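You operate a simulated robot arm through the tools that you are given. There is no shell and no other tool. Be economical: measure what you need, move in short steps, check, and stop when the job is done.

You are at the controls of a simulated two-armed robot. One attempt, no reset.

JOB
Charge the blue battery pack until the charger shows FULL.
Fine: pack in the bay and latch over it before the knob goes to CHARGE; knob off at the end, the pack stays latched.

It is judged by the outcome, as a careful person would: the job done as asked, and still so three seconds after it is handed in. It fails if anything else is knocked over, pushed out of place, dropped, spilled or broken.

ROBOT AND FRAMES
Two 7-joint arms with fingered hands on one trunk that stands fixed in place. Base frame: the origin is at the foot of the trunk, x ahead of it, y to its left, z up. Readings come in mm, degrees, newtons and seconds.
The left shoulder is at [30, 119, 994], the right one opposite. With the tool pointing down near the work surface each hand reaches from about 360 to 780 mm from the base axis, measured 20 degrees to its own side. Payload 3.8 kg a hand.
The tool frame of a hand sits at the grasp point between the pads (the TCP): z along the fingers, y along the line on which they close. The tips reach 25 mm beyond it. Largest opening 88 mm; the body of the gripper starts 29 mm behind the TCP. The gripper is a hand of 4 fingers: y runs from the thumb to the fingers, the wrist lies at [-13, -106, -174] in the tool frame, and closing takes about 1.5 s.
Orientation is that of the tool frame in the base frame, as [roll, pitch, yaw] about the fixed x, y, z axes, in that order (R = Rz(yaw) Ry(pitch) Rx(roll)). With the fingers straight down and the wrist toward the robot, the tool's x, y and z point along [0, 1, 0], [1, 0, 0] and [0, 0, -1] of the base frame.

CONTROLS
- The arms move only by the tool apply_moves. It takes "left_commands", "right_commands" or both (then of equal length, played together; a hand with none holds still); each is a list that holds one entry, the list of rows, each a list of 7 numbers: the turn, a rotation vector about the tool's x, y, z in degrees, then the shift along the tool's x, y, z in mm, then the closure in counts, from 0 (fully open) to 255 (shut). In form: [[[wx, wy, wz, tx, ty, tz, jaw], ...]]. A call has 1 to 10 rows; each row is the pose to reach, as a shift and turn from the pose commanded when the call began, along the tool's axes at that moment. Rows are played at 5 a second. More than 50 mm and 8.6 degrees between two rows, or a gripper value outside its range, and nothing of the call is played. Where a pose cannot be reached the arm comes as near as it can. A force on the tool above 40 N (or 10 N above the force at the start of the call, whichever is more), or a blocked arm, ends the call early, and 0.2 s more pass. Each finger travels about 153 mm/s and halts on what it meets, pressing with about 24 N; the grip force reading is that of the motor and also rises with nothing between the fingers. The clock runs only during rows and for 0.2 s after the last one: add rows that repeat a pose to give the fingers time. It gives the time, the measured TCP pose, the force on the tool (base axes), the opening and the grip force at its end, in the units of the frame above (readings bear some noise), with the torque about the TCP (base axes, N m) and any sound that the robot's microphone picked up.
- Cameras (640 x 400 px; columns grow to the right, rows downward): "scene" is now at [52.2, 10.4, 1539.3]; the picture's right is [0.13, -0.99, 0.00], its down [-0.77, -0.10, -0.63] and it looks along [0.62, 0.08, -0.78] (base axes); focal length 351 px, centre (320, 200). "left" rides on the left gripper at [-64, -83, -98] in its tool frame; the picture's right is [-0.62, -0.37, 0.69], its down [0.71, -0.63, 0.30] and it looks along [0.32, 0.68, 0.65] (tool axes); focal length 265 px, centre (320, 200). "right" rides on the right gripper at [64, -83, -98] in its tool frame; the picture's right is [-0.62, 0.37, -0.69], its down [-0.71, -0.63, 0.30] and it looks along [-0.32, 0.68, 0.65] (tool axes); focal length 265 px, centre (320, 200). There is no depth. A picture from a camera that has moved, and an enlarged one, comes with that camera's place and axes in the base frame and with its lens.
- grab_frame(camera): a new picture of that camera. The clock stands still meanwhile.
- lift_body(by): slides the trunk up (or, below 0, down) by that many mm; the arms and the scene camera ride with it, the base frame stays. It gives what a move gives, with no picture.
- set_grasp(shape, hand): the hand has 4 fingers and takes this shape, open, in about a second: jaw (thumb against the fingers, like two jaws); tri (thumb and two fingers); tip (a fingertip pinch); poke (one finger out to press); point (the index stretched); flat (the hand flat); cup (the hand cupped); fist (a fist). The gripper value then closes the fingers along that shape, each until it touches; the sizes above hold for jaw. It gives what a move gives, with no picture.
- head_to(pan, tilt): turns the head with the scene camera to pan (to the left, within 120 degrees either way) and tilt (down, from -29 to 69), counted from straight ahead of the robot. It gives what a move gives.
- close_up(camera, box): a new picture of the part [left, top, right, bottom] of that camera's present view, enlarged. The clock stands still meanwhile.
- finish_job(): hands the job in; it is judged then, once.

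Go step by step. Nothing tells you positions but the pictures and the camera data: compare them with the known pose of the tool, close in by small moves and look again before you grip or let go. The budget is 120 turns and 94 pictures, counting those below and the enlarged ones. Unless the task says otherwise, let go and move clear before handing in, and close with one line.

The tools are called as name(argument=value, ...) on one line, values as JSON. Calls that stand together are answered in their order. apply_moves: Moves the arms, as the interface text tells. Its arguments: {"type":"object","properties":{"left_commands":{"type":"array","items":{"type":"array","items":{"type":"array","items":{"type":"number"}}}},"right_commands":{"type":"array","items":{"type":"array","items":{"type":"array","items":{"type":"number"}}}}},"required":[]} The other tools are called the same way: lift_body (by) slides the trunk up or down; set_grasp (shape, hand) gives the hand a shape; head_to (pan, tilt) turns the head that bears the scene camera; grab_frame (camera) takes a picture; close_up (camera, box) takes an enlarged picture of a part of a camera's view; finish_job () hands the job in.

At the start:

```text
t: 0.0
left_tool_pos: [448.7, 311.4, 1126.5]
left_ee_rot: [-179.9, 0.1, 90.0]
left_contact_force: [-1.0, 0.1, 1.0]
left_torque: [0.02, -0.01, 0.03]
left_opening: 87.5
left_finger_force: 0.1
left_shape: jaw
right_tool_pos: [509.4, -44.1, 1094.9]
right_ee_rot: [179.9, 0.0, 90.2]
right_contact_force: [0.7, 0.4, 0.5]
right_torque: [0.01, 0.0, 0.01]
right_opening: 87.8
right_finger_force: 0.1
right_shape: jaw
trunk travel left (down, up): [-150.0, 440.0]
head pan, tilt: [7.7, 50.9]
```

scene: 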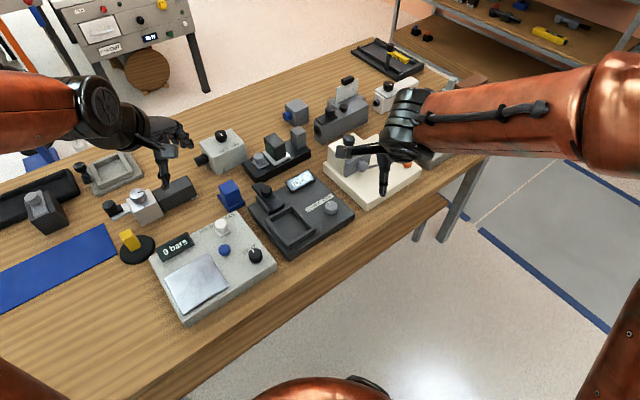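
right: 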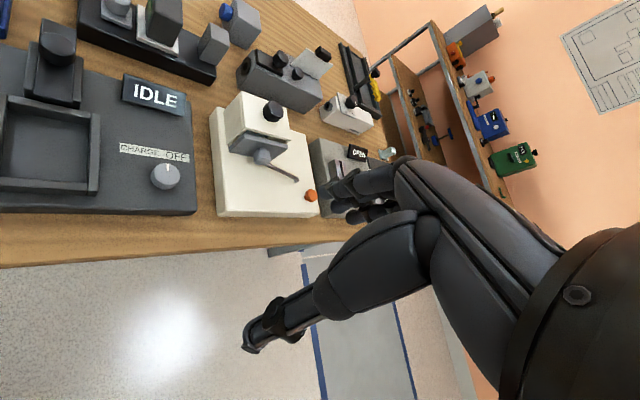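
left: 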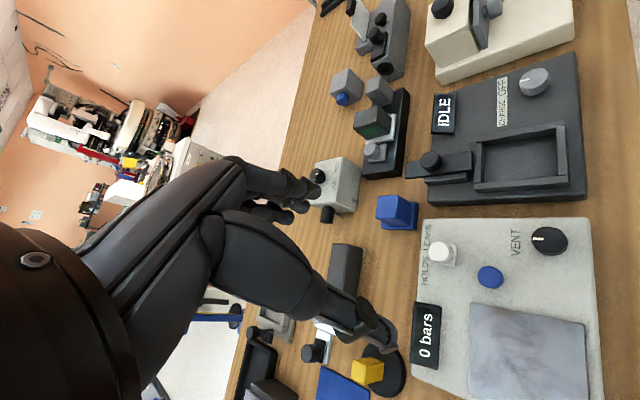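

The charger (dark plate with bay, latch, IDLE display and knob) is mid-table, and a blue block that is likely the pack stands just left of it. I'll zoom in to measure them.

close_up(camera="scene", box=[200, 150, 360, 270])

close_up(camera="left", box=[360, 40, 600, 240])

close_up(camera="right", box=[0, 0, 220, 230])

```text
3.33 times, centred on (280, 210) of scene
camera zoom: at [52.2, 10.4, 1539.3], right [0.13, -0.99, 0.0], down [-0.77, -0.1, -0.63], along [0.62, 0.08, -0.78], focal length 1169 px, centre (453, 167)
```

zoom: 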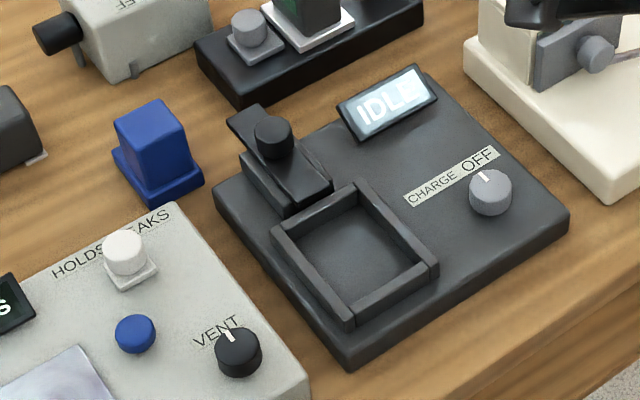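

```text
2.00 times, centred on (480, 140) of left
camera zoom: at [366.1, 247.4, 1224.3], right [-0.37, -0.62, -0.69], down [-0.63, 0.71, -0.3], along [0.68, 0.33, -0.65], focal length 531 px, centre (0, 320)
```

zoom: 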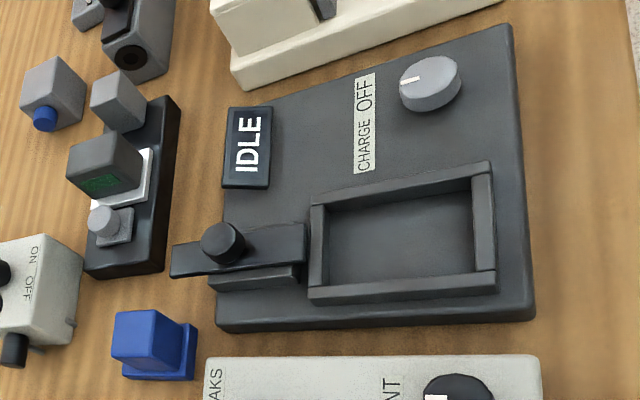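

```text
1.74 times, centred on (110, 115) of right
camera zoom: at [424.8, 19.1, 1192.4], right [0.37, -0.62, 0.69], down [-0.63, -0.71, -0.3], along [0.68, -0.32, -0.65], focal length 462 px, centre (685, 348)
```

zoom: 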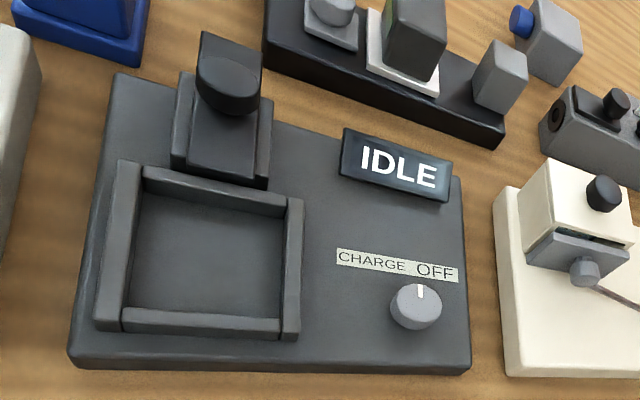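

Triangulating puts the table near z≈762, with the charger turned about 45° and its bay centred near (560,157). The pack is near (640,345), and I'll bring the left hand above it, turned to match.

apply_moves(left_commands=[[[0, 0, -7.5, 6, 30, 30, 0], [0, 0, -15, 12, 60, 60, 0], [0, 0, -22.5, 18, 90, 90, 0], [0, 0, -30, 24, 120, 120, 0], [0, 0, -37.5, 29, 150, 150, 0], [0, 0, -45, 34, 180, 176, 0]]])

grab_frame(camera="left")

grab_frame(camera="scene")

```text
t: 1.4
left_tool_pos: [629.4, 346.4, 948.3]
left_ee_rot: [-180.0, 0.0, 135.2]
left_contact_force: [0.2, 0.8, -1.0]
left_torque: [0.01, 0.02, 0.03]
left_opening: 87.8
left_finger_force: 0.0
left_shape: jaw
right_tool_pos: [511.4, -44.7, 1093.4]
right_ee_rot: [-179.9, 0.0, 90.0]
right_contact_force: [0.2, 0.7, -0.1]
right_torque: [0.02, 0.02, 0.04]
right_opening: 87.6
right_finger_force: 0.0
right_shape: jaw
trunk travel left (down, up): [-150.0, 440.0]
head pan, tilt: [7.7, 50.9]
```

```text
87 pictures are left
camera left: at [618.1, 242.1, 1046.5], right [0.18, -0.7, -0.69], down [-0.95, 0.06, -0.3], along [0.25, 0.71, -0.65], focal length 265 px, centre (320, 200)
```

left: 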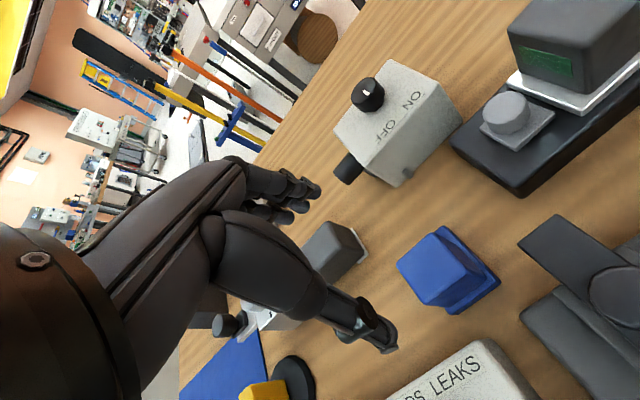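

```text
86 pictures are left
camera scene: at [53.7, 10.3, 1539.2], right [0.13, -0.99, 0.0], down [-0.77, -0.1, -0.63], along [0.62, 0.08, -0.78], focal length 351 px, centre (320, 200)
```

scene: 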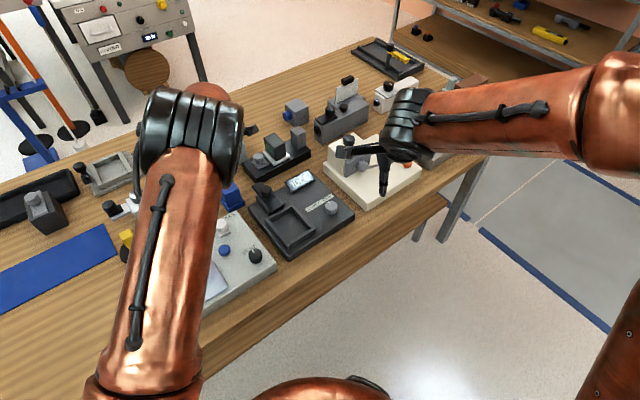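

The hand is turned as planned, and the pack shows clearly in the left view. I'll zoom in on it.

close_up(camera="left", box=[380, 210, 520, 330])

close_up(camera="left", box=[480, 180, 640, 400])

```text
3.33 times, centred on (450, 270) of left
camera zoom: at [618.1, 242.1, 1046.5], right [0.18, -0.7, -0.69], down [-0.95, 0.06, -0.3], along [0.25, 0.71, -0.65], focal length 885 px, centre (-113, -33)
```

zoom: 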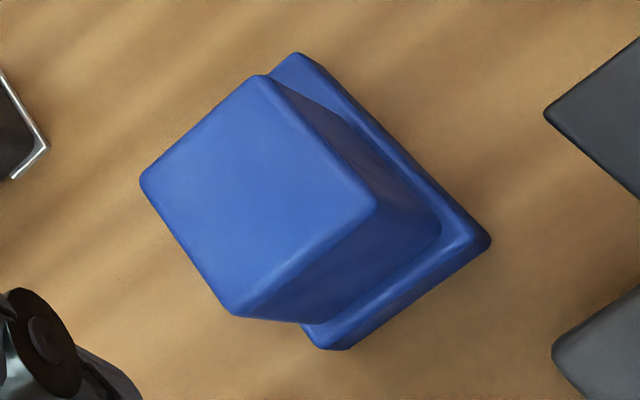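

```text
1.82 times, centred on (560, 290) of left
camera zoom: at [618.1, 242.1, 1046.5], right [0.18, -0.7, -0.69], down [-0.95, 0.06, -0.3], along [0.25, 0.71, -0.65], focal length 483 px, centre (-116, 36)
```

zoom: 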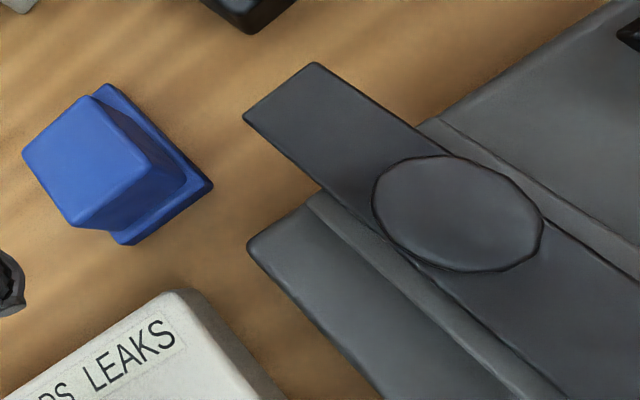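

The pack has a 73×51 mm flange with a 40 mm block, about 70 mm tall, standing on it. The block's centre is near (636,335), and the flange is long on the latch side, so it already lies in line with the bay. I'll centre over the block and come partway down with a narrower opening.

apply_moves(left_commands=[[[0, 0, 0, -12.7, -3.4, 20, 30], [0, 0, 0, -12.7, -3.4, 45, 60], [0, 0, 0, -12.7, -3.4, 70, 60], [0, 0, 0, -12.7, -3.4, 70, 60]]])

grab_frame(camera="left")

```text
t: 2.4
left_tool_pos: [635.4, 334.5, 879.1]
left_ee_rot: [-180.0, 0.1, 135.1]
left_contact_force: [0.1, -0.2, -0.1]
left_torque: [-0.01, -0.01, 0.02]
left_opening: 67.5
left_finger_force: 0.1
left_shape: jaw
right_tool_pos: [509.4, -45.5, 1094.5]
right_ee_rot: [180.0, 0.0, 90.1]
right_contact_force: [0.4, 0.5, -0.7]
right_torque: [0.03, -0.01, 0.0]
right_opening: 87.8
right_finger_force: 0.1
right_shape: jaw
trunk travel left (down, up): [-150.0, 440.0]
head pan, tilt: [7.7, 50.9]
```

```text
83 pictures are left
camera left: at [623.2, 230.7, 977.8], right [0.18, -0.7, -0.69], down [-0.95, 0.06, -0.3], along [0.25, 0.71, -0.65], focal length 265 px, centre (320, 200)
```

left: 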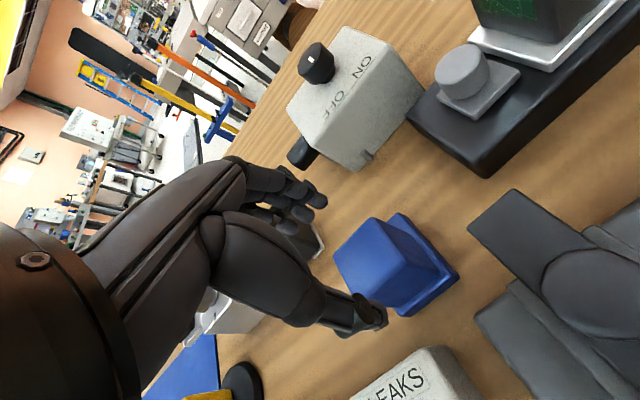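

The block's top projects right under the TCP as expected, so I'll descend to grip height and close.

apply_moves(left_commands=[[[0, 0, 0, 0, 0, 25, 60], [0, 0, 0, 0, 0, 48, 60], [0, 0, 0, 0, 0, 67, 60], [0, 0, 0, 0, 0, 67, 60]]])

grab_frame(camera="left")

close_up(camera="scene", box=[120, 80, 360, 270])

```text
t: 3.4
left_tool_pos: [634.8, 335.8, 812.1]
left_ee_rot: [180.0, 0.0, 135.1]
left_contact_force: [-0.3, -0.3, 1.0]
left_torque: [-0.01, 0.01, 0.01]
left_opening: 67.7
left_finger_force: 0.1
left_shape: jaw
right_tool_pos: [509.4, -44.7, 1093.3]
right_ee_rot: [180.0, 0.0, 90.0]
right_contact_force: [0.7, 0.1, -0.5]
right_torque: [0.04, 0.01, -0.02]
right_opening: 87.5
right_finger_force: 0.0
right_shape: jaw
trunk travel left (down, up): [-150.0, 440.0]
head pan, tilt: [7.7, 50.9]
```

```text
82 pictures are left
camera left: at [622.9, 230.5, 910.6], right [0.18, -0.7, -0.69], down [-0.95, 0.06, -0.3], along [0.25, 0.71, -0.65], focal length 265 px, centre (320, 200)
```

left: 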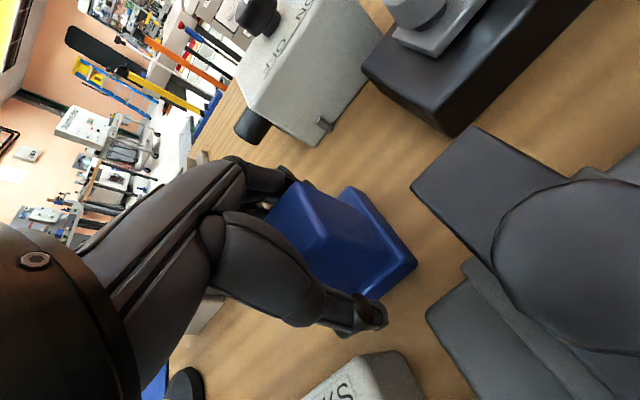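

```text
2.11 times, centred on (240, 175) of scene
camera zoom: at [52.2, 10.3, 1539.3], right [0.13, -0.99, 0.0], down [-0.77, -0.1, -0.63], along [0.62, 0.08, -0.78], focal length 738 px, centre (488, 253)
```

zoom: 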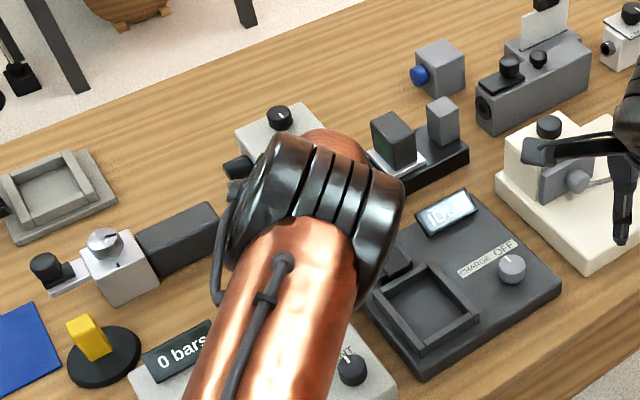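

The thumb and fingers straddle the block with no contact yet. Now closing, then a short lift.

apply_moves(left_commands=[[[0, 0, 0, 0, 0, 0, 120], [0, 0, 0, 0, 0, 0, 160], [0, 0, 0, 0, 0, 0, 180], [0, 0, 0, 0, 0, 0, 180], [0, 0, 0, 0, 0, 0, 180], [0, 0, 0, 0, 0, 0, 180], [0, 0, 0, 0, 0, 0, 180]]])

apply_moves(left_commands=[[[0, 0, 0, 0, 0, -15, 180], [0, 0, 0, 0, 0, -40, 180], [0, 0, 0, 0, 0, -75, 180], [0, 0, 0, 0, 0, -75, 180]]])

grab_frame(camera="left")

```text
t: 5.0
left_tool_pos: [634.5, 334.6, 811.8]
left_ee_rot: [-179.9, 0.0, 135.2]
left_contact_force: [0.5, 0.5, 0.2]
left_torque: [0.01, 0.0, -0.02]
left_opening: 36.2
left_finger_force: 23.7
left_shape: jaw
right_tool_pos: [509.9, -45.0, 1094.3]
right_ee_rot: [180.0, 0.0, 90.0]
right_contact_force: [-0.3, 0.0, 1.2]
right_torque: [-0.01, 0.0, 0.0]
right_opening: 87.5
right_finger_force: 0.1
right_shape: jaw
trunk travel left (down, up): [-150.0, 440.0]
head pan, tilt: [7.7, 50.9]
```

```text
t: 6.0
left_tool_pos: [635.2, 335.5, 886.4]
left_ee_rot: [180.0, 0.0, 135.1]
left_contact_force: [0.4, -0.1, -3.5]
left_torque: [-0.03, 0.02, -0.01]
left_opening: 35.8
left_finger_force: 24.7
left_shape: jaw
right_tool_pos: [512.0, -43.8, 1093.8]
right_ee_rot: [-180.0, 0.1, 90.0]
right_contact_force: [1.3, -0.1, -0.3]
right_torque: [0.0, 0.02, 0.01]
right_opening: 87.6
right_finger_force: 0.0
right_shape: jaw
trunk travel left (down, up): [-150.0, 440.0]
head pan, tilt: [7.7, 50.9]
```

```text
80 pictures are left
camera left: at [622.9, 230.7, 985.2], right [0.18, -0.7, -0.69], down [-0.95, 0.06, -0.3], along [0.25, 0.71, -0.65], focal length 265 px, centre (320, 200)
```

left: 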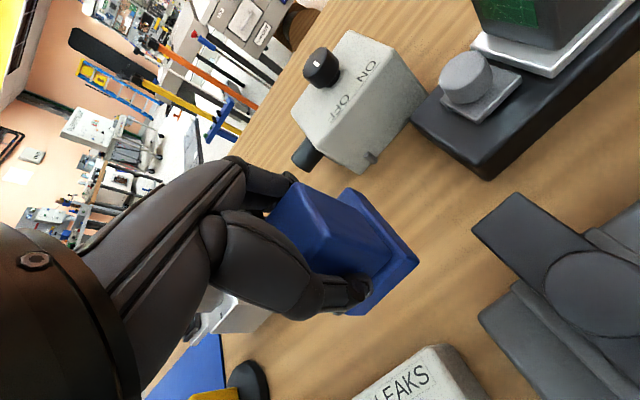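

The pack is held and lifted, and the bay centre works out to about (552,155) with the rim top near z≈808. I'll raise the pack for clearance and move the right hand back, out of the way but still watching the bay.

apply_moves(left_commands=[[[0, 0, 0, 0, 0, -12, 180], [0, 0, 0, 0, 0, -25, 180], [0, 0, 0, 0, 0, -38, 180], [0, 0, 0, 0, 0, -50, 180], [0, 0, 0, 0, 0, -50, 180]]], right_commands=[[[0, 0, -6, -26, -17, -14, 0], [0, 0, -12, -52, -35, -28, 0], [0, 0, -18, -78, -52, -42, 0], [0, 0, -25, -105, -70, -56, 0], [0, 0, -25, -105, -70, -56, 0]]])

grab_frame(camera="right")

```text
t: 7.2
left_tool_pos: [636.3, 334.5, 937.0]
left_ee_rot: [-180.0, 0.0, 135.2]
left_contact_force: [0.7, -0.2, -2.8]
left_torque: [0.02, -0.01, -0.02]
left_opening: 36.1
left_finger_force: 23.9
left_shape: jaw
right_tool_pos: [441.4, -149.3, 1151.0]
right_ee_rot: [-180.0, 0.0, 115.1]
right_contact_force: [0.5, 0.4, -0.4]
right_torque: [0.0, 0.03, 0.01]
right_opening: 87.7
right_finger_force: 0.1
right_shape: jaw
trunk travel left (down, up): [-150.0, 440.0]
head pan, tilt: [7.7, 50.9]
```

```text
79 pictures are left
camera right: at [336.3, -126.9, 1249.5], right [0.6, -0.41, 0.69], down [-0.27, -0.91, -0.3], along [0.76, 0.0, -0.65], focal length 265 px, centre (320, 200)
```

right: 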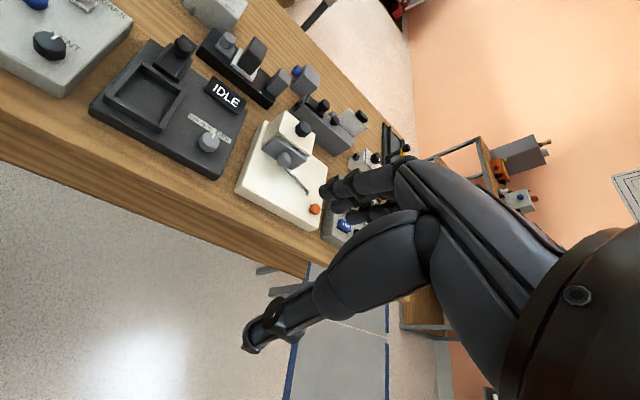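

The right hand is clear and keeps the bay in view. Now carrying the pack over the bay at height.

apply_moves(left_commands=[[[0, 0, 0, -13, -40, 0, 180], [0, 0, 0, -27, -80, 0, 180], [0, 0, -0.5, -40, -120, 0, 180], [0, 0, -1, -54, -160, 0, 180], [0, 0, -1, -66.8, -199.3, 0, 180], [0, 0, -1, -66.8, -199.3, 15, 180], [0, 0, -1, -66.8, -199.3, 30, 180], [0, 0, -1, -66.8, -199.3, 30, 180]]])

grab_frame(camera="left")

close_up(camera="right", box=[40, 0, 300, 180])

close_up(camera="scene", box=[200, 140, 380, 270])

```text
t: 9.0
left_tool_pos: [541.8, 146.2, 907.6]
left_ee_rot: [179.9, 0.0, 136.1]
left_contact_force: [0.6, 0.0, -3.5]
left_torque: [0.02, 0.02, -0.02]
left_opening: 36.2
left_finger_force: 24.2
left_shape: jaw
right_tool_pos: [439.7, -150.6, 1150.8]
right_ee_rot: [180.0, 0.0, 115.1]
right_contact_force: [0.6, -0.3, 0.7]
right_torque: [-0.03, 0.01, -0.03]
right_opening: 87.8
right_finger_force: 0.1
right_shape: jaw
trunk travel left (down, up): [-150.0, 440.0]
head pan, tilt: [7.7, 50.9]
```

```text
78 pictures are left
camera left: at [531.7, 42.3, 1005.8], right [0.19, -0.7, -0.69], down [-0.95, 0.04, -0.3], along [0.24, 0.72, -0.65], focal length 265 px, centre (320, 200)
```

left: 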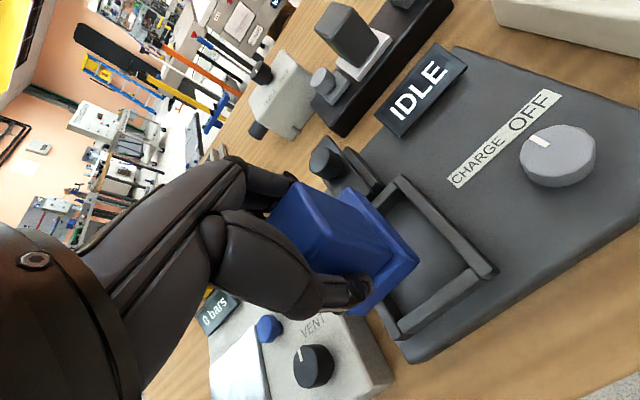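

```text
2.22 times, centred on (170, 90) of right
camera zoom: at [335.9, -127.2, 1249.5], right [0.6, -0.41, 0.69], down [-0.27, -0.91, -0.3], along [0.76, 0.0, -0.65], focal length 590 px, centre (653, 444)
```

zoom: 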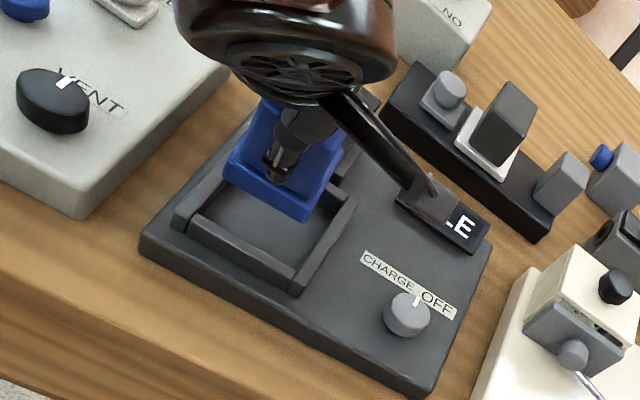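

```text
3.08 times, centred on (290, 205) of scene
camera zoom: at [52.7, 10.5, 1539.3], right [0.13, -0.99, 0.0], down [-0.77, -0.1, -0.63], along [0.62, 0.08, -0.78], focal length 1079 px, centre (412, 185)
```

zoom: 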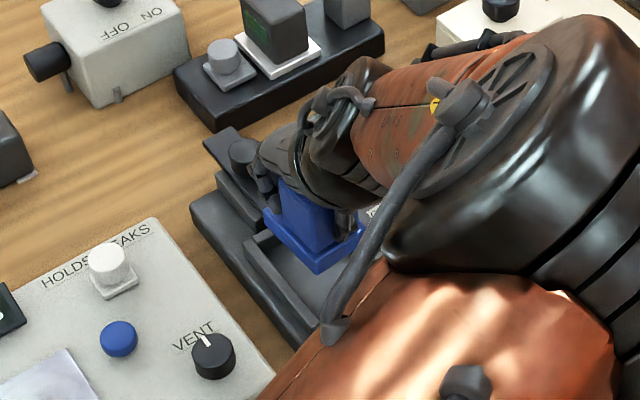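

The pack is over the bay and my estimates agree to a few mm. I'll shift about 5 mm to the right, lower to just above the rim, and check with tight close-ups.

apply_moves(left_commands=[[[0, 0, 0, -5, 0, 10, 180], [0, 0, 0, -5, 0, 22, 180], [0, 0, 0, -5, 0, 35, 180], [0, 0, 0, -5, 0, 35, 180]]])

close_up(camera="left", box=[300, 150, 540, 350])

close_up(camera="right", box=[90, 20, 210, 140])

```text
t: 10.0
left_tool_pos: [544.4, 142.0, 872.5]
left_ee_rot: [179.9, -0.1, 136.2]
left_contact_force: [0.2, -0.8, -2.0]
left_torque: [-0.01, 0.01, -0.01]
left_opening: 36.1
left_finger_force: 23.9
left_shape: jaw
right_tool_pos: [440.4, -150.0, 1150.3]
right_ee_rot: [-180.0, 0.0, 115.1]
right_contact_force: [0.4, 0.8, -0.3]
right_torque: [0.0, 0.01, 0.01]
right_opening: 87.8
right_finger_force: 0.1
right_shape: jaw
trunk travel left (down, up): [-150.0, 440.0]
head pan, tilt: [7.7, 50.9]
```

```text
2.00 times, centred on (420, 250) of left
camera zoom: at [534.3, 38.4, 970.9], right [0.19, -0.7, -0.69], down [-0.95, 0.04, -0.3], along [0.24, 0.72, -0.65], focal length 531 px, centre (120, 100)
```

zoom: 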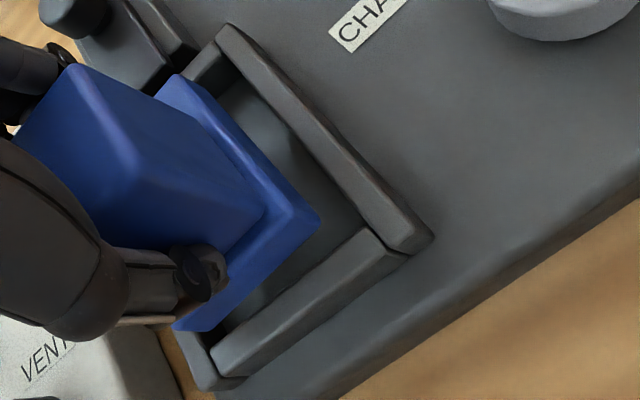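

```text
3.33 times, centred on (150, 80) of right
camera zoom: at [335.7, -127.4, 1249.5], right [0.6, -0.41, 0.69], down [-0.27, -0.91, -0.3], along [0.76, 0.0, -0.65], focal length 885 px, centre (887, 600)
```

zoom: 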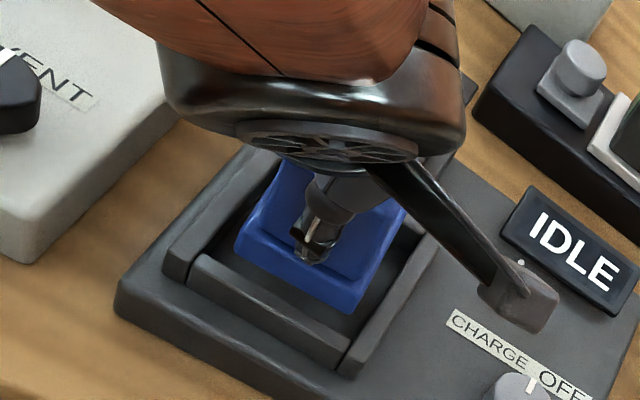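

The two views average out to the pack being centred in the bay. I'll lower it to rim level and look again.

apply_moves(left_commands=[[[0, 0, 0, 0, 0, 5, 180], [0, 0, 0, 0, 0, 10, 180], [0, 0, 0, 0, 0, 14, 180], [0, 0, 0, 0, 0, 14, 180]]])

close_up(camera="left", box=[300, 150, 540, 350])

close_up(camera="right", box=[100, 40, 190, 130])

```text
t: 11.0
left_tool_pos: [544.6, 142.8, 860.0]
left_ee_rot: [179.9, 0.1, 136.0]
left_contact_force: [2.3, 1.7, 8.4]
left_torque: [-0.1, 0.14, 0.02]
left_opening: 36.6
left_finger_force: 23.6
left_shape: jaw
right_tool_pos: [438.5, -149.8, 1151.4]
right_ee_rot: [180.0, 0.0, 115.0]
right_contact_force: [0.7, -0.5, -0.3]
right_torque: [-0.02, 0.01, 0.0]
right_opening: 87.9
right_finger_force: 0.1
right_shape: jaw
trunk travel left (down, up): [-150.0, 440.0]
head pan, tilt: [7.7, 50.9]
```

```text
2.00 times, centred on (420, 250) of left
camera zoom: at [534.6, 38.7, 958.5], right [0.19, -0.7, -0.69], down [-0.95, 0.04, -0.31], along [0.24, 0.72, -0.65], focal length 531 px, centre (120, 100)
```

zoom: 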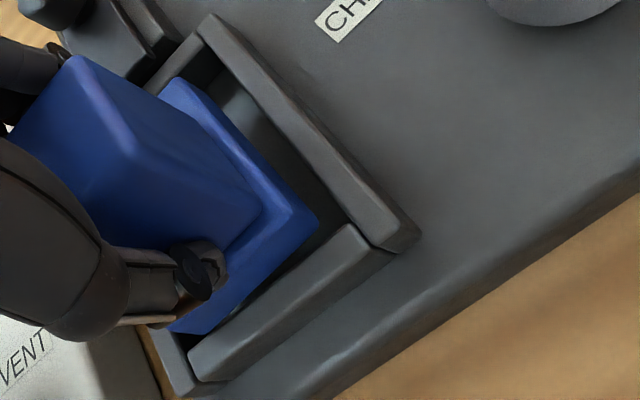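

```text
4.44 times, centred on (145, 85) of right
camera zoom: at [335.3, -127.4, 1249.7], right [0.6, -0.41, 0.69], down [-0.27, -0.91, -0.3], along [0.76, 0.0, -0.65], focal length 1180 px, centre (1098, 711)
```

zoom: 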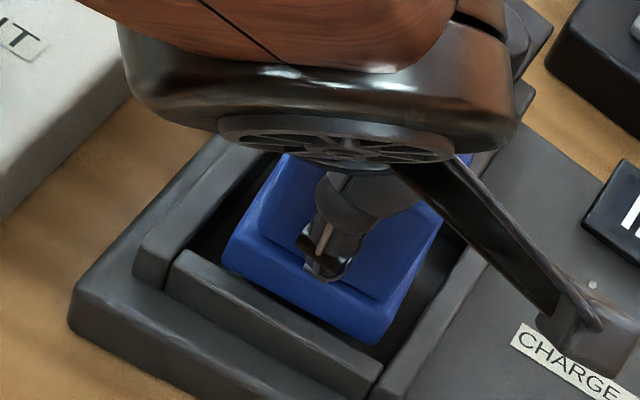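

The reading shows a light contact at the near (robot-side) edge of the pack. I'll back up a few mm, shift 5 mm away from the robot along the bay, and lower again.

apply_moves(left_commands=[[[0, 0, 0, 0, 0, -8, 180], [0, 0, 0, 0, 5, -8, 180], [0, 0, 0, 0, 5, -3, 180], [0, 0, 0, 0, 5, 2, 180], [0, 0, 0, 0, 5, 2, 180]]])

close_up(camera="left", box=[300, 150, 540, 350])

close_up(camera="right", box=[100, 40, 190, 130])

```text
t: 12.2
left_tool_pos: [548.7, 145.6, 856.7]
left_ee_rot: [-180.0, 0.0, 136.0]
left_contact_force: [0.7, 0.6, -3.0]
left_torque: [0.01, 0.0, -0.01]
left_opening: 36.6
left_finger_force: 23.8
left_shape: jaw
right_tool_pos: [439.6, -150.5, 1150.6]
right_ee_rot: [179.9, 0.1, 115.1]
right_contact_force: [-0.1, 0.9, 0.0]
right_torque: [0.01, -0.04, -0.01]
right_opening: 87.6
right_finger_force: 0.1
right_shape: jaw
trunk travel left (down, up): [-150.0, 440.0]
head pan, tilt: [7.7, 50.9]
```

```text
2.00 times, centred on (420, 250) of left
camera zoom: at [538.2, 42.1, 955.1], right [0.19, -0.7, -0.69], down [-0.95, 0.04, -0.3], along [0.24, 0.72, -0.65], focal length 531 px, centre (120, 100)
```

zoom: 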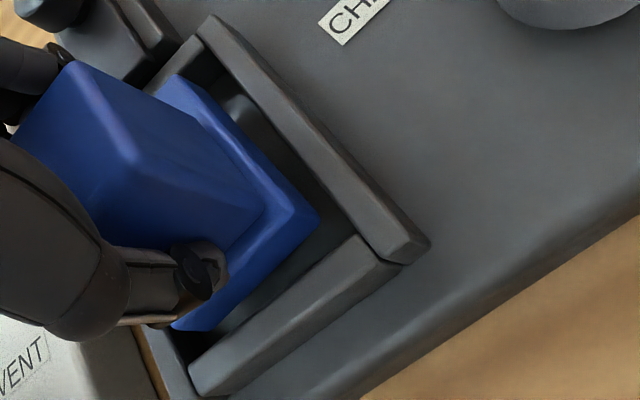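

```text
4.44 times, centred on (145, 85) of right
camera zoom: at [335.8, -127.4, 1249.5], right [0.6, -0.41, 0.69], down [-0.27, -0.91, -0.3], along [0.76, 0.0, -0.65], focal length 1180 px, centre (1098, 711)
```

zoom: 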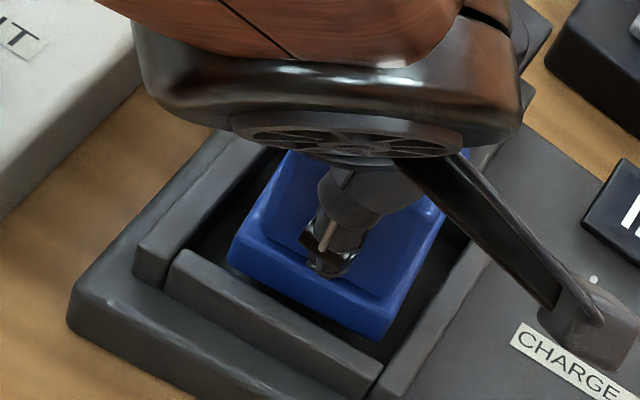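

Contact is gone and the pack is below its earlier touching height. I'll keep lowering gently.

apply_moves(left_commands=[[[0, 0, 0, 0, 0, 3, 180], [0, 0, 0, 0, 0, 6, 180], [0, 0, 0, 0, 0, 9, 180], [0, 0, 0, 0, 0, 9, 180]]])

```text
t: 13.2
left_tool_pos: [548.8, 146.2, 847.1]
left_ee_rot: [-180.0, 0.1, 136.1]
left_contact_force: [-0.4, -0.4, -2.8]
left_torque: [0.0, 0.03, 0.01]
left_opening: 36.5
left_finger_force: 24.3
left_shape: jaw
right_tool_pos: [438.9, -150.4, 1150.4]
right_ee_rot: [179.9, 0.1, 115.1]
right_contact_force: [0.2, 0.0, 0.7]
right_torque: [0.02, 0.01, -0.03]
right_opening: 88.0
right_finger_force: 0.1
right_shape: jaw
trunk travel left (down, up): [-150.0, 440.0]
head pan, tilt: [7.7, 50.9]
```

apply_moves(left_commands=[[[0, 0, 0, 0, 0, 3, 180], [0, 0, 0, 0, 0, 6, 180], [0, 0, 0, 0, 0, 8, 180], [0, 0, 0, 0, 0, 8, 180]]])

close_up(camera="left", box=[300, 150, 540, 350])

close_up(camera="right", box=[100, 40, 190, 130])

```text
t: 14.2
left_tool_pos: [549.1, 145.5, 840.4]
left_ee_rot: [179.7, 0.1, 136.2]
left_contact_force: [-1.2, -0.1, 9.3]
left_torque: [0.07, 0.03, 0.01]
left_opening: 36.7
left_finger_force: 24.1
left_shape: jaw
right_tool_pos: [438.7, -150.2, 1152.1]
right_ee_rot: [-180.0, 0.0, 115.1]
right_contact_force: [-1.1, 0.4, -0.5]
right_torque: [0.03, 0.03, 0.02]
right_opening: 87.5
right_finger_force: 0.1
right_shape: jaw
trunk travel left (down, up): [-150.0, 440.0]
head pan, tilt: [7.7, 50.9]
```

```text
2.00 times, centred on (420, 250) of left
camera zoom: at [537.8, 41.7, 939.6], right [0.19, -0.69, -0.69], down [-0.95, 0.04, -0.31], along [0.24, 0.72, -0.65], focal length 531 px, centre (120, 100)
```

zoom: 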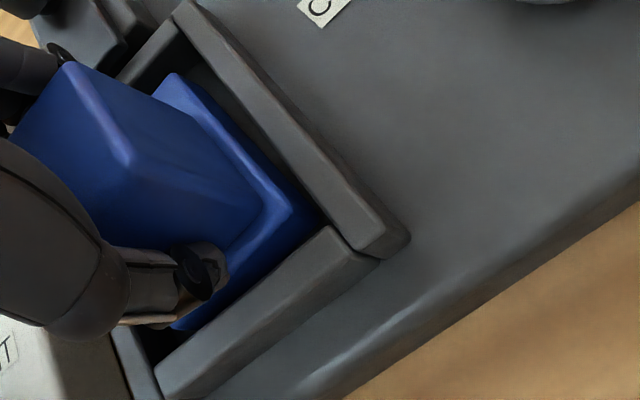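

```text
4.44 times, centred on (145, 85) of right
camera zoom: at [334.5, -127.7, 1249.9], right [0.6, -0.41, 0.69], down [-0.27, -0.91, -0.3], along [0.76, 0.0, -0.65], focal length 1180 px, centre (1098, 711)
```

zoom: 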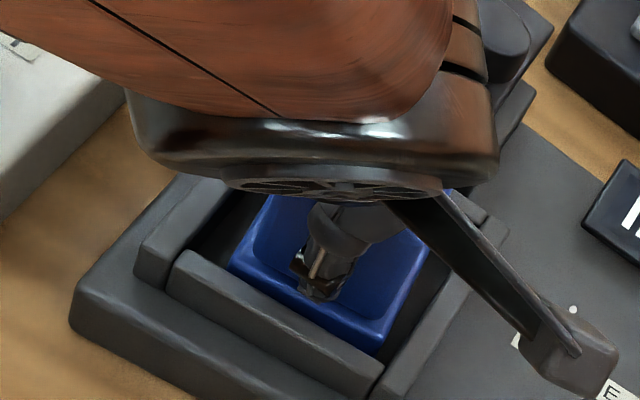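

The pack rests on the bay floor with its flange below the rim. I'll release partway open and lift straight up.

apply_moves(left_commands=[[[0, 0, 0, 0, 0, -1, 130], [0, 0, 0, 0, 0, -1, 80], [0, 0, 0, 0, 0, -1, 65], [0, 0, 0, 0, 0, -1, 65], [0, 0, 0, 0, 0, -20, 65], [0, 0, 0, 0, 0, -60, 65], [0, 0, 0, 0, 0, -100, 65], [0, 0, 0, 0, 0, -120, 65], [0, 0, 0, 0, 0, -120, 65]]])

grab_frame(camera="left")

close_up(camera="right", box=[80, 10, 260, 180])

```text
t: 16.2
left_tool_pos: [548.4, 145.9, 959.8]
left_ee_rot: [-180.0, 0.0, 136.1]
left_contact_force: [-0.7, -0.1, 0.6]
left_torque: [0.01, 0.01, -0.01]
left_opening: 65.4
left_finger_force: 0.1
left_shape: jaw
right_tool_pos: [440.6, -148.8, 1150.2]
right_ee_rot: [-180.0, 0.0, 115.0]
right_contact_force: [-0.8, -1.1, 0.5]
right_torque: [-0.01, -0.01, 0.0]
right_opening: 87.8
right_finger_force: 0.0
right_shape: jaw
trunk travel left (down, up): [-150.0, 440.0]
head pan, tilt: [7.7, 50.9]
```

```text
67 pictures are left
camera left: at [538.5, 41.5, 1058.5], right [0.19, -0.69, -0.69], down [-0.95, 0.04, -0.3], along [0.24, 0.72, -0.65], focal length 265 px, centre (320, 200)
```

left: 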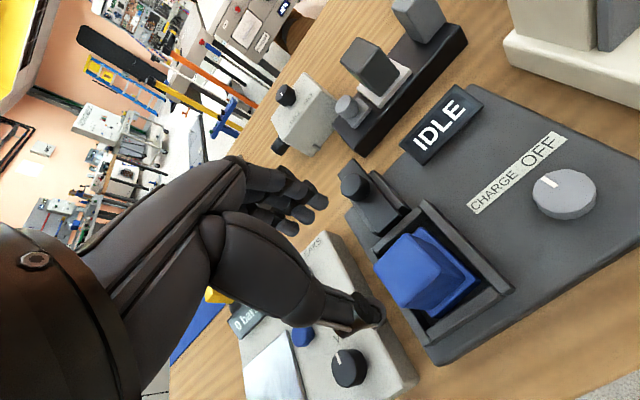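

```text
2.35 times, centred on (170, 95) of right
camera zoom: at [335.6, -127.5, 1249.5], right [0.6, -0.41, 0.69], down [-0.27, -0.91, -0.3], along [0.76, 0.0, -0.65], focal length 624 px, centre (673, 447)
```

zoom: 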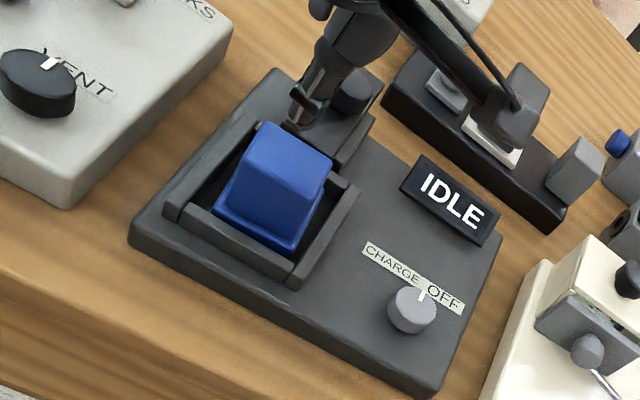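

The pack sits properly in the bay. Next is the latch, a sliding bolt with a round knob near (619,228) whose tongue runs just above the rim, so I'll zoom in to pin the knob down.

close_up(camera="left", box=[320, 130, 500, 330])

close_up(camera="scene", box=[210, 150, 330, 250])

```text
2.00 times, centred on (410, 230) of left
camera zoom: at [538.5, 41.5, 1058.5], right [0.19, -0.69, -0.69], down [-0.95, 0.04, -0.3], along [0.24, 0.72, -0.65], focal length 531 px, centre (140, 140)
```

zoom: 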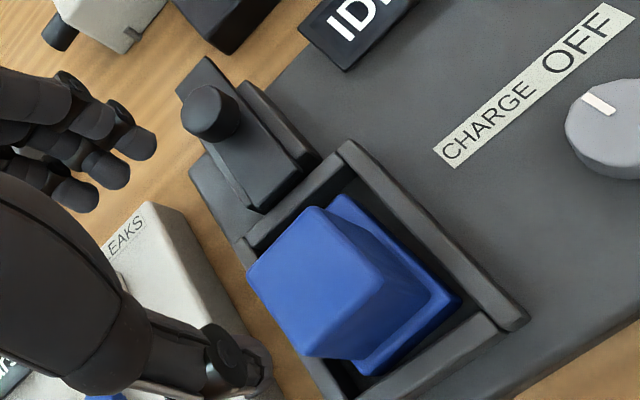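

```text
4.00 times, centred on (270, 200) of scene
camera zoom: at [52.4, 10.1, 1539.3], right [0.13, -0.99, 0.0], down [-0.77, -0.1, -0.63], along [0.62, 0.08, -0.78], focal length 1402 px, centre (520, 200)
```

zoom: 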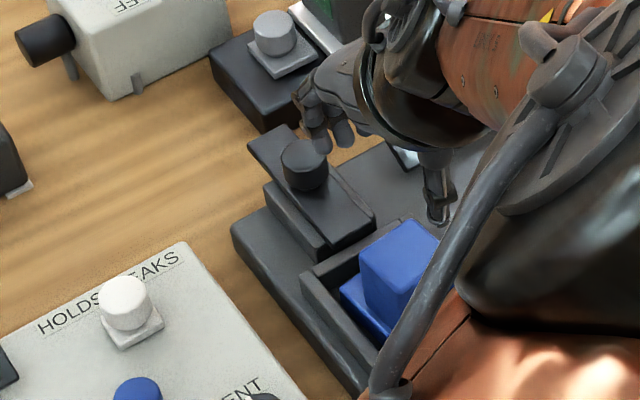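

My knob fixes average to about (633,229) with its top near z≈842. I'll hover over it with the jaws fully open and check.

apply_moves(left_commands=[[[0, 0, 0, -1, 40, 0, 0], [0, 0, 0, -2, 80, 20, 0], [0, 0, 0, -3.4, 118.5, 40, 0], [0, 0, 0, -3.4, 118.5, 60, 0], [0, 0, 0, -3.4, 118.5, 60, 0]]])

grab_frame(camera="left")

close_up(camera="right", box=[80, 0, 260, 150])

close_up(camera="scene", box=[210, 150, 330, 250])

```text
t: 17.4
left_tool_pos: [633.3, 230.2, 899.3]
left_ee_rot: [-180.0, 0.0, 136.1]
left_contact_force: [0.0, -0.1, 0.0]
left_torque: [-0.02, -0.04, 0.01]
left_opening: 87.9
left_finger_force: 0.0
left_shape: jaw
right_tool_pos: [439.6, -149.4, 1150.9]
right_ee_rot: [-179.9, 0.0, 115.1]
right_contact_force: [0.4, -0.3, -0.4]
right_torque: [-0.01, -0.01, 0.0]
right_opening: 87.5
right_finger_force: 0.0
right_shape: jaw
trunk travel left (down, up): [-150.0, 440.0]
head pan, tilt: [7.7, 50.9]
```

```text
63 pictures are left
camera left: at [622.9, 125.9, 998.2], right [0.19, -0.7, -0.69], down [-0.95, 0.04, -0.3], along [0.24, 0.72, -0.65], focal length 265 px, centre (320, 200)
```

left: 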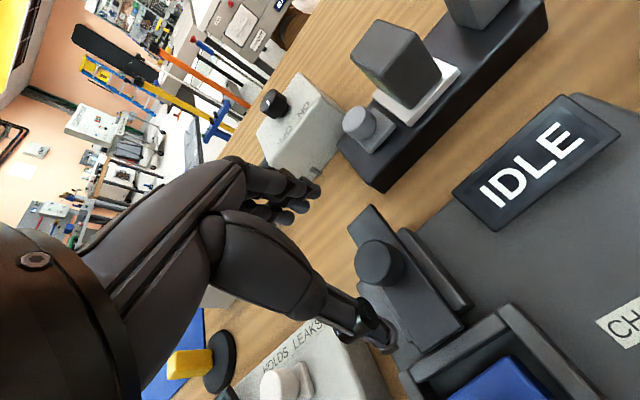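

```text
2.67 times, centred on (170, 75) of right
camera zoom: at [335.7, -127.1, 1249.6], right [0.6, -0.41, 0.69], down [-0.27, -0.91, -0.3], along [0.76, 0.0, -0.65], focal length 708 px, centre (720, 533)
```

zoom: 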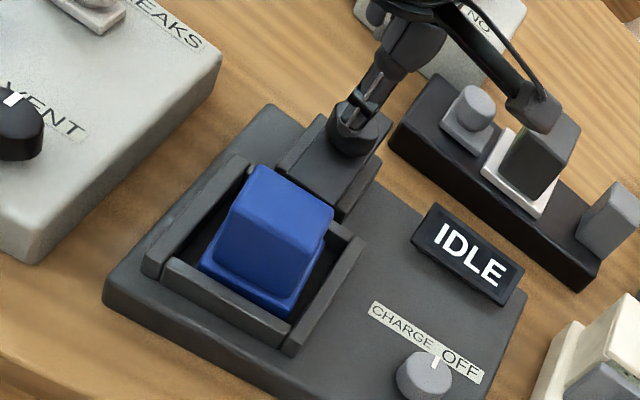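

```text
4.00 times, centred on (270, 200) of scene
camera zoom: at [52.4, 10.6, 1539.3], right [0.13, -0.99, 0.0], down [-0.77, -0.1, -0.63], along [0.62, 0.08, -0.78], focal length 1402 px, centre (520, 200)
```

zoom: 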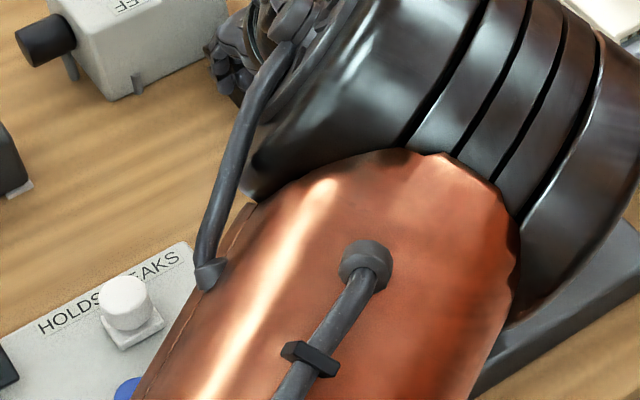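

The knob lines up under the TCP. Descending around it, with the tips stopping just above the tongue.

apply_moves(left_commands=[[[0, 0, 0, 0, 0, 15, 0], [0, 0, 0, 0, 0, 30, 0], [0, 0, 0, 0, 0, 40, 0], [0, 0, 0, 0, 0, 49, 0], [0, 0, 0, 0, 0, 49, 0]]])

grab_frame(camera="left")

close_up(camera="right", box=[120, 0, 240, 100])

```text
t: 18.6
left_tool_pos: [633.6, 230.2, 850.0]
left_ee_rot: [179.9, 0.0, 136.0]
left_contact_force: [0.6, -0.4, -0.4]
left_torque: [0.02, -0.01, -0.02]
left_opening: 87.8
left_finger_force: 0.0
left_shape: jaw
right_tool_pos: [440.3, -150.0, 1151.4]
right_ee_rot: [-179.9, 0.0, 115.1]
right_contact_force: [0.6, -0.1, -0.4]
right_torque: [-0.01, 0.01, -0.01]
right_opening: 88.0
right_finger_force: 0.1
right_shape: jaw
trunk travel left (down, up): [-150.0, 440.0]
head pan, tilt: [7.7, 50.9]
```

```text
60 pictures are left
camera left: at [623.2, 125.1, 948.6], right [0.19, -0.69, -0.69], down [-0.95, 0.04, -0.3], along [0.24, 0.72, -0.65], focal length 265 px, centre (320, 200)
```

left: 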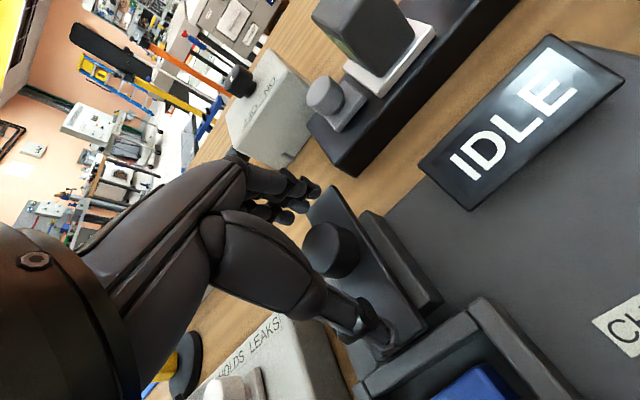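

```text
4.00 times, centred on (180, 50) of right
camera zoom: at [335.5, -127.5, 1249.6], right [0.6, -0.41, 0.69], down [-0.27, -0.91, -0.3], along [0.76, 0.0, -0.65], focal length 1062 px, centre (880, 800)
```

zoom: 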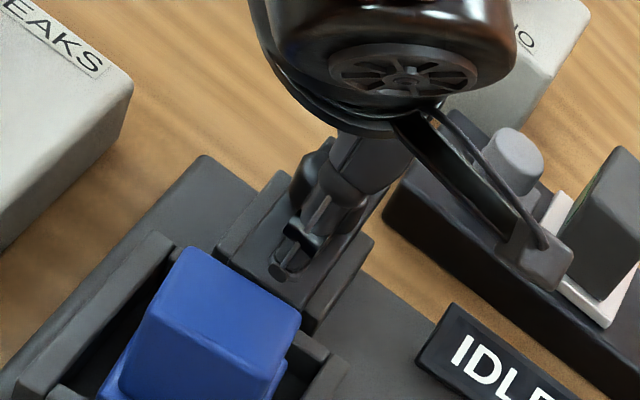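

The knob stands between thumb and fingers. Closing on it.

apply_moves(left_commands=[[[0, 0, 0, 0, 0, 0, 80], [0, 0, 0, 0, 0, 0, 140], [0, 0, 0, 0, 0, 0, 190], [0, 0, 0, 0, 0, 0, 190], [0, 0, 0, 0, 0, 0, 190], [0, 0, 0, 0, 0, 0, 190]]])

grab_frame(camera="left")

```text
t: 20.0
left_tool_pos: [633.3, 229.4, 850.6]
left_ee_rot: [180.0, 0.0, 136.0]
left_contact_force: [-0.2, -0.6, 0.8]
left_torque: [0.01, 0.0, -0.01]
left_opening: 23.6
left_finger_force: 0.1
left_shape: jaw
right_tool_pos: [439.9, -149.4, 1151.1]
right_ee_rot: [180.0, 0.0, 115.2]
right_contact_force: [0.2, 0.1, 0.3]
right_torque: [-0.02, -0.05, 0.04]
right_opening: 87.8
right_finger_force: 0.0
right_shape: jaw
trunk travel left (down, up): [-150.0, 440.0]
head pan, tilt: [7.7, 50.9]
```

```text
58 pictures are left
camera left: at [623.2, 125.1, 948.9], right [0.19, -0.69, -0.69], down [-0.95, 0.04, -0.3], along [0.24, 0.72, -0.65], focal length 265 px, centre (320, 200)
```

left: 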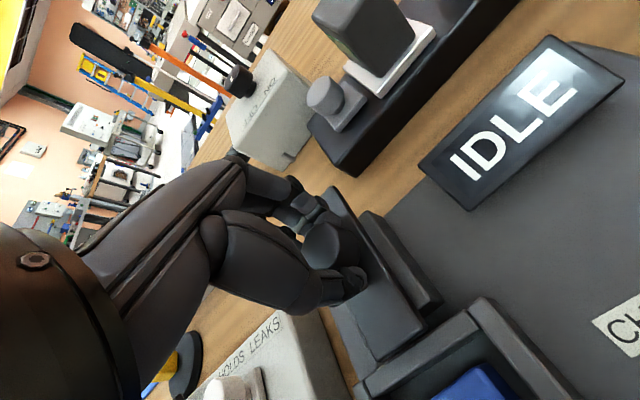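

Not touching yet, so I'll close a bit more.

apply_moves(left_commands=[[[0, 0, 0, 0, 0, 0, 220], [0, 0, 0, 0, 0, 0, 230], [0, 0, 0, 0, 0, 0, 230]]])

close_up(camera="left", box=[240, 150, 480, 350])

```text
t: 20.8
left_tool_pos: [632.6, 228.6, 849.8]
left_ee_rot: [180.0, 0.0, 136.2]
left_contact_force: [-1.8, -2.4, -1.4]
left_torque: [-0.07, 0.01, -0.02]
left_opening: 22.4
left_finger_force: 23.4
left_shape: jaw
right_tool_pos: [440.2, -149.8, 1151.2]
right_ee_rot: [-179.9, 0.1, 114.9]
right_contact_force: [0.7, -0.2, 0.2]
right_torque: [0.01, 0.01, 0.0]
right_opening: 87.8
right_finger_force: 0.0
right_shape: jaw
trunk travel left (down, up): [-150.0, 440.0]
head pan, tilt: [7.7, 50.9]
```

```text
2.00 times, centred on (360, 250) of left
camera zoom: at [623.1, 124.6, 948.7], right [0.19, -0.7, -0.69], down [-0.95, 0.04, -0.3], along [0.24, 0.72, -0.65], focal length 531 px, centre (240, 100)
```

zoom: 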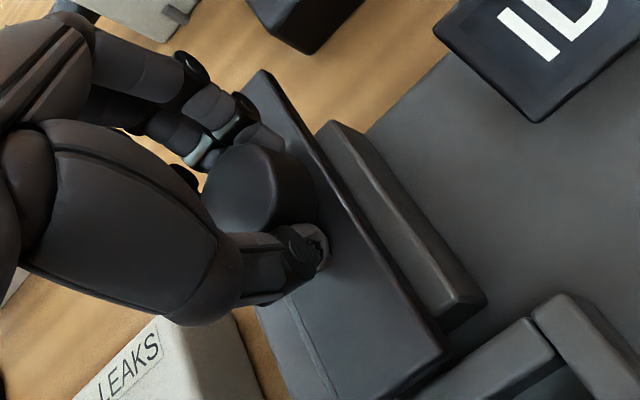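

The knob is gripped. Now sliding the bolt toward the bay in short steps.

apply_moves(left_commands=[[[0, 0, 0, 0, -4, 0, 230], [0, 0, 0, 0, -8, 0, 230], [0, 0, 0, 0, -12, 0, 230], [0, 0, 0, 0, -12, 0, 230]]])

close_up(camera="left", box=[240, 150, 480, 350])

```text
t: 21.8
left_tool_pos: [625.7, 220.9, 850.5]
left_ee_rot: [-180.0, 0.0, 136.1]
left_contact_force: [1.0, -0.6, -2.8]
left_torque: [-0.02, -0.04, 0.02]
left_opening: 22.3
left_finger_force: 24.0
left_shape: jaw
right_tool_pos: [440.1, -150.8, 1151.4]
right_ee_rot: [-180.0, 0.1, 115.1]
right_contact_force: [0.2, 0.6, -0.8]
right_torque: [0.0, 0.01, 0.0]
right_opening: 87.9
right_finger_force: 0.0
right_shape: jaw
trunk travel left (down, up): [-150.0, 440.0]
head pan, tilt: [7.7, 50.9]
```

```text
2.00 times, centred on (360, 250) of left
camera zoom: at [614.7, 116.2, 948.9], right [0.19, -0.7, -0.69], down [-0.95, 0.04, -0.3], along [0.24, 0.72, -0.65], focal length 531 px, centre (240, 100)
```

zoom: 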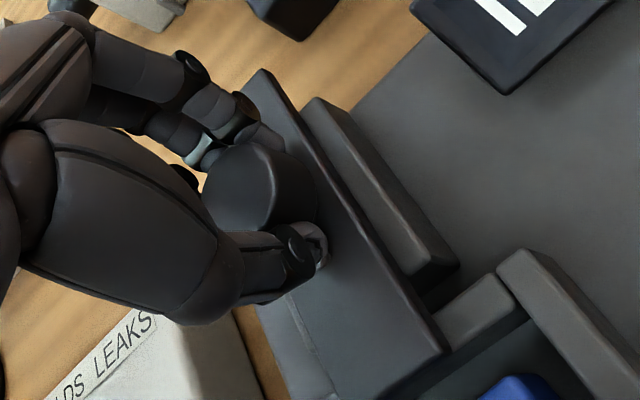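

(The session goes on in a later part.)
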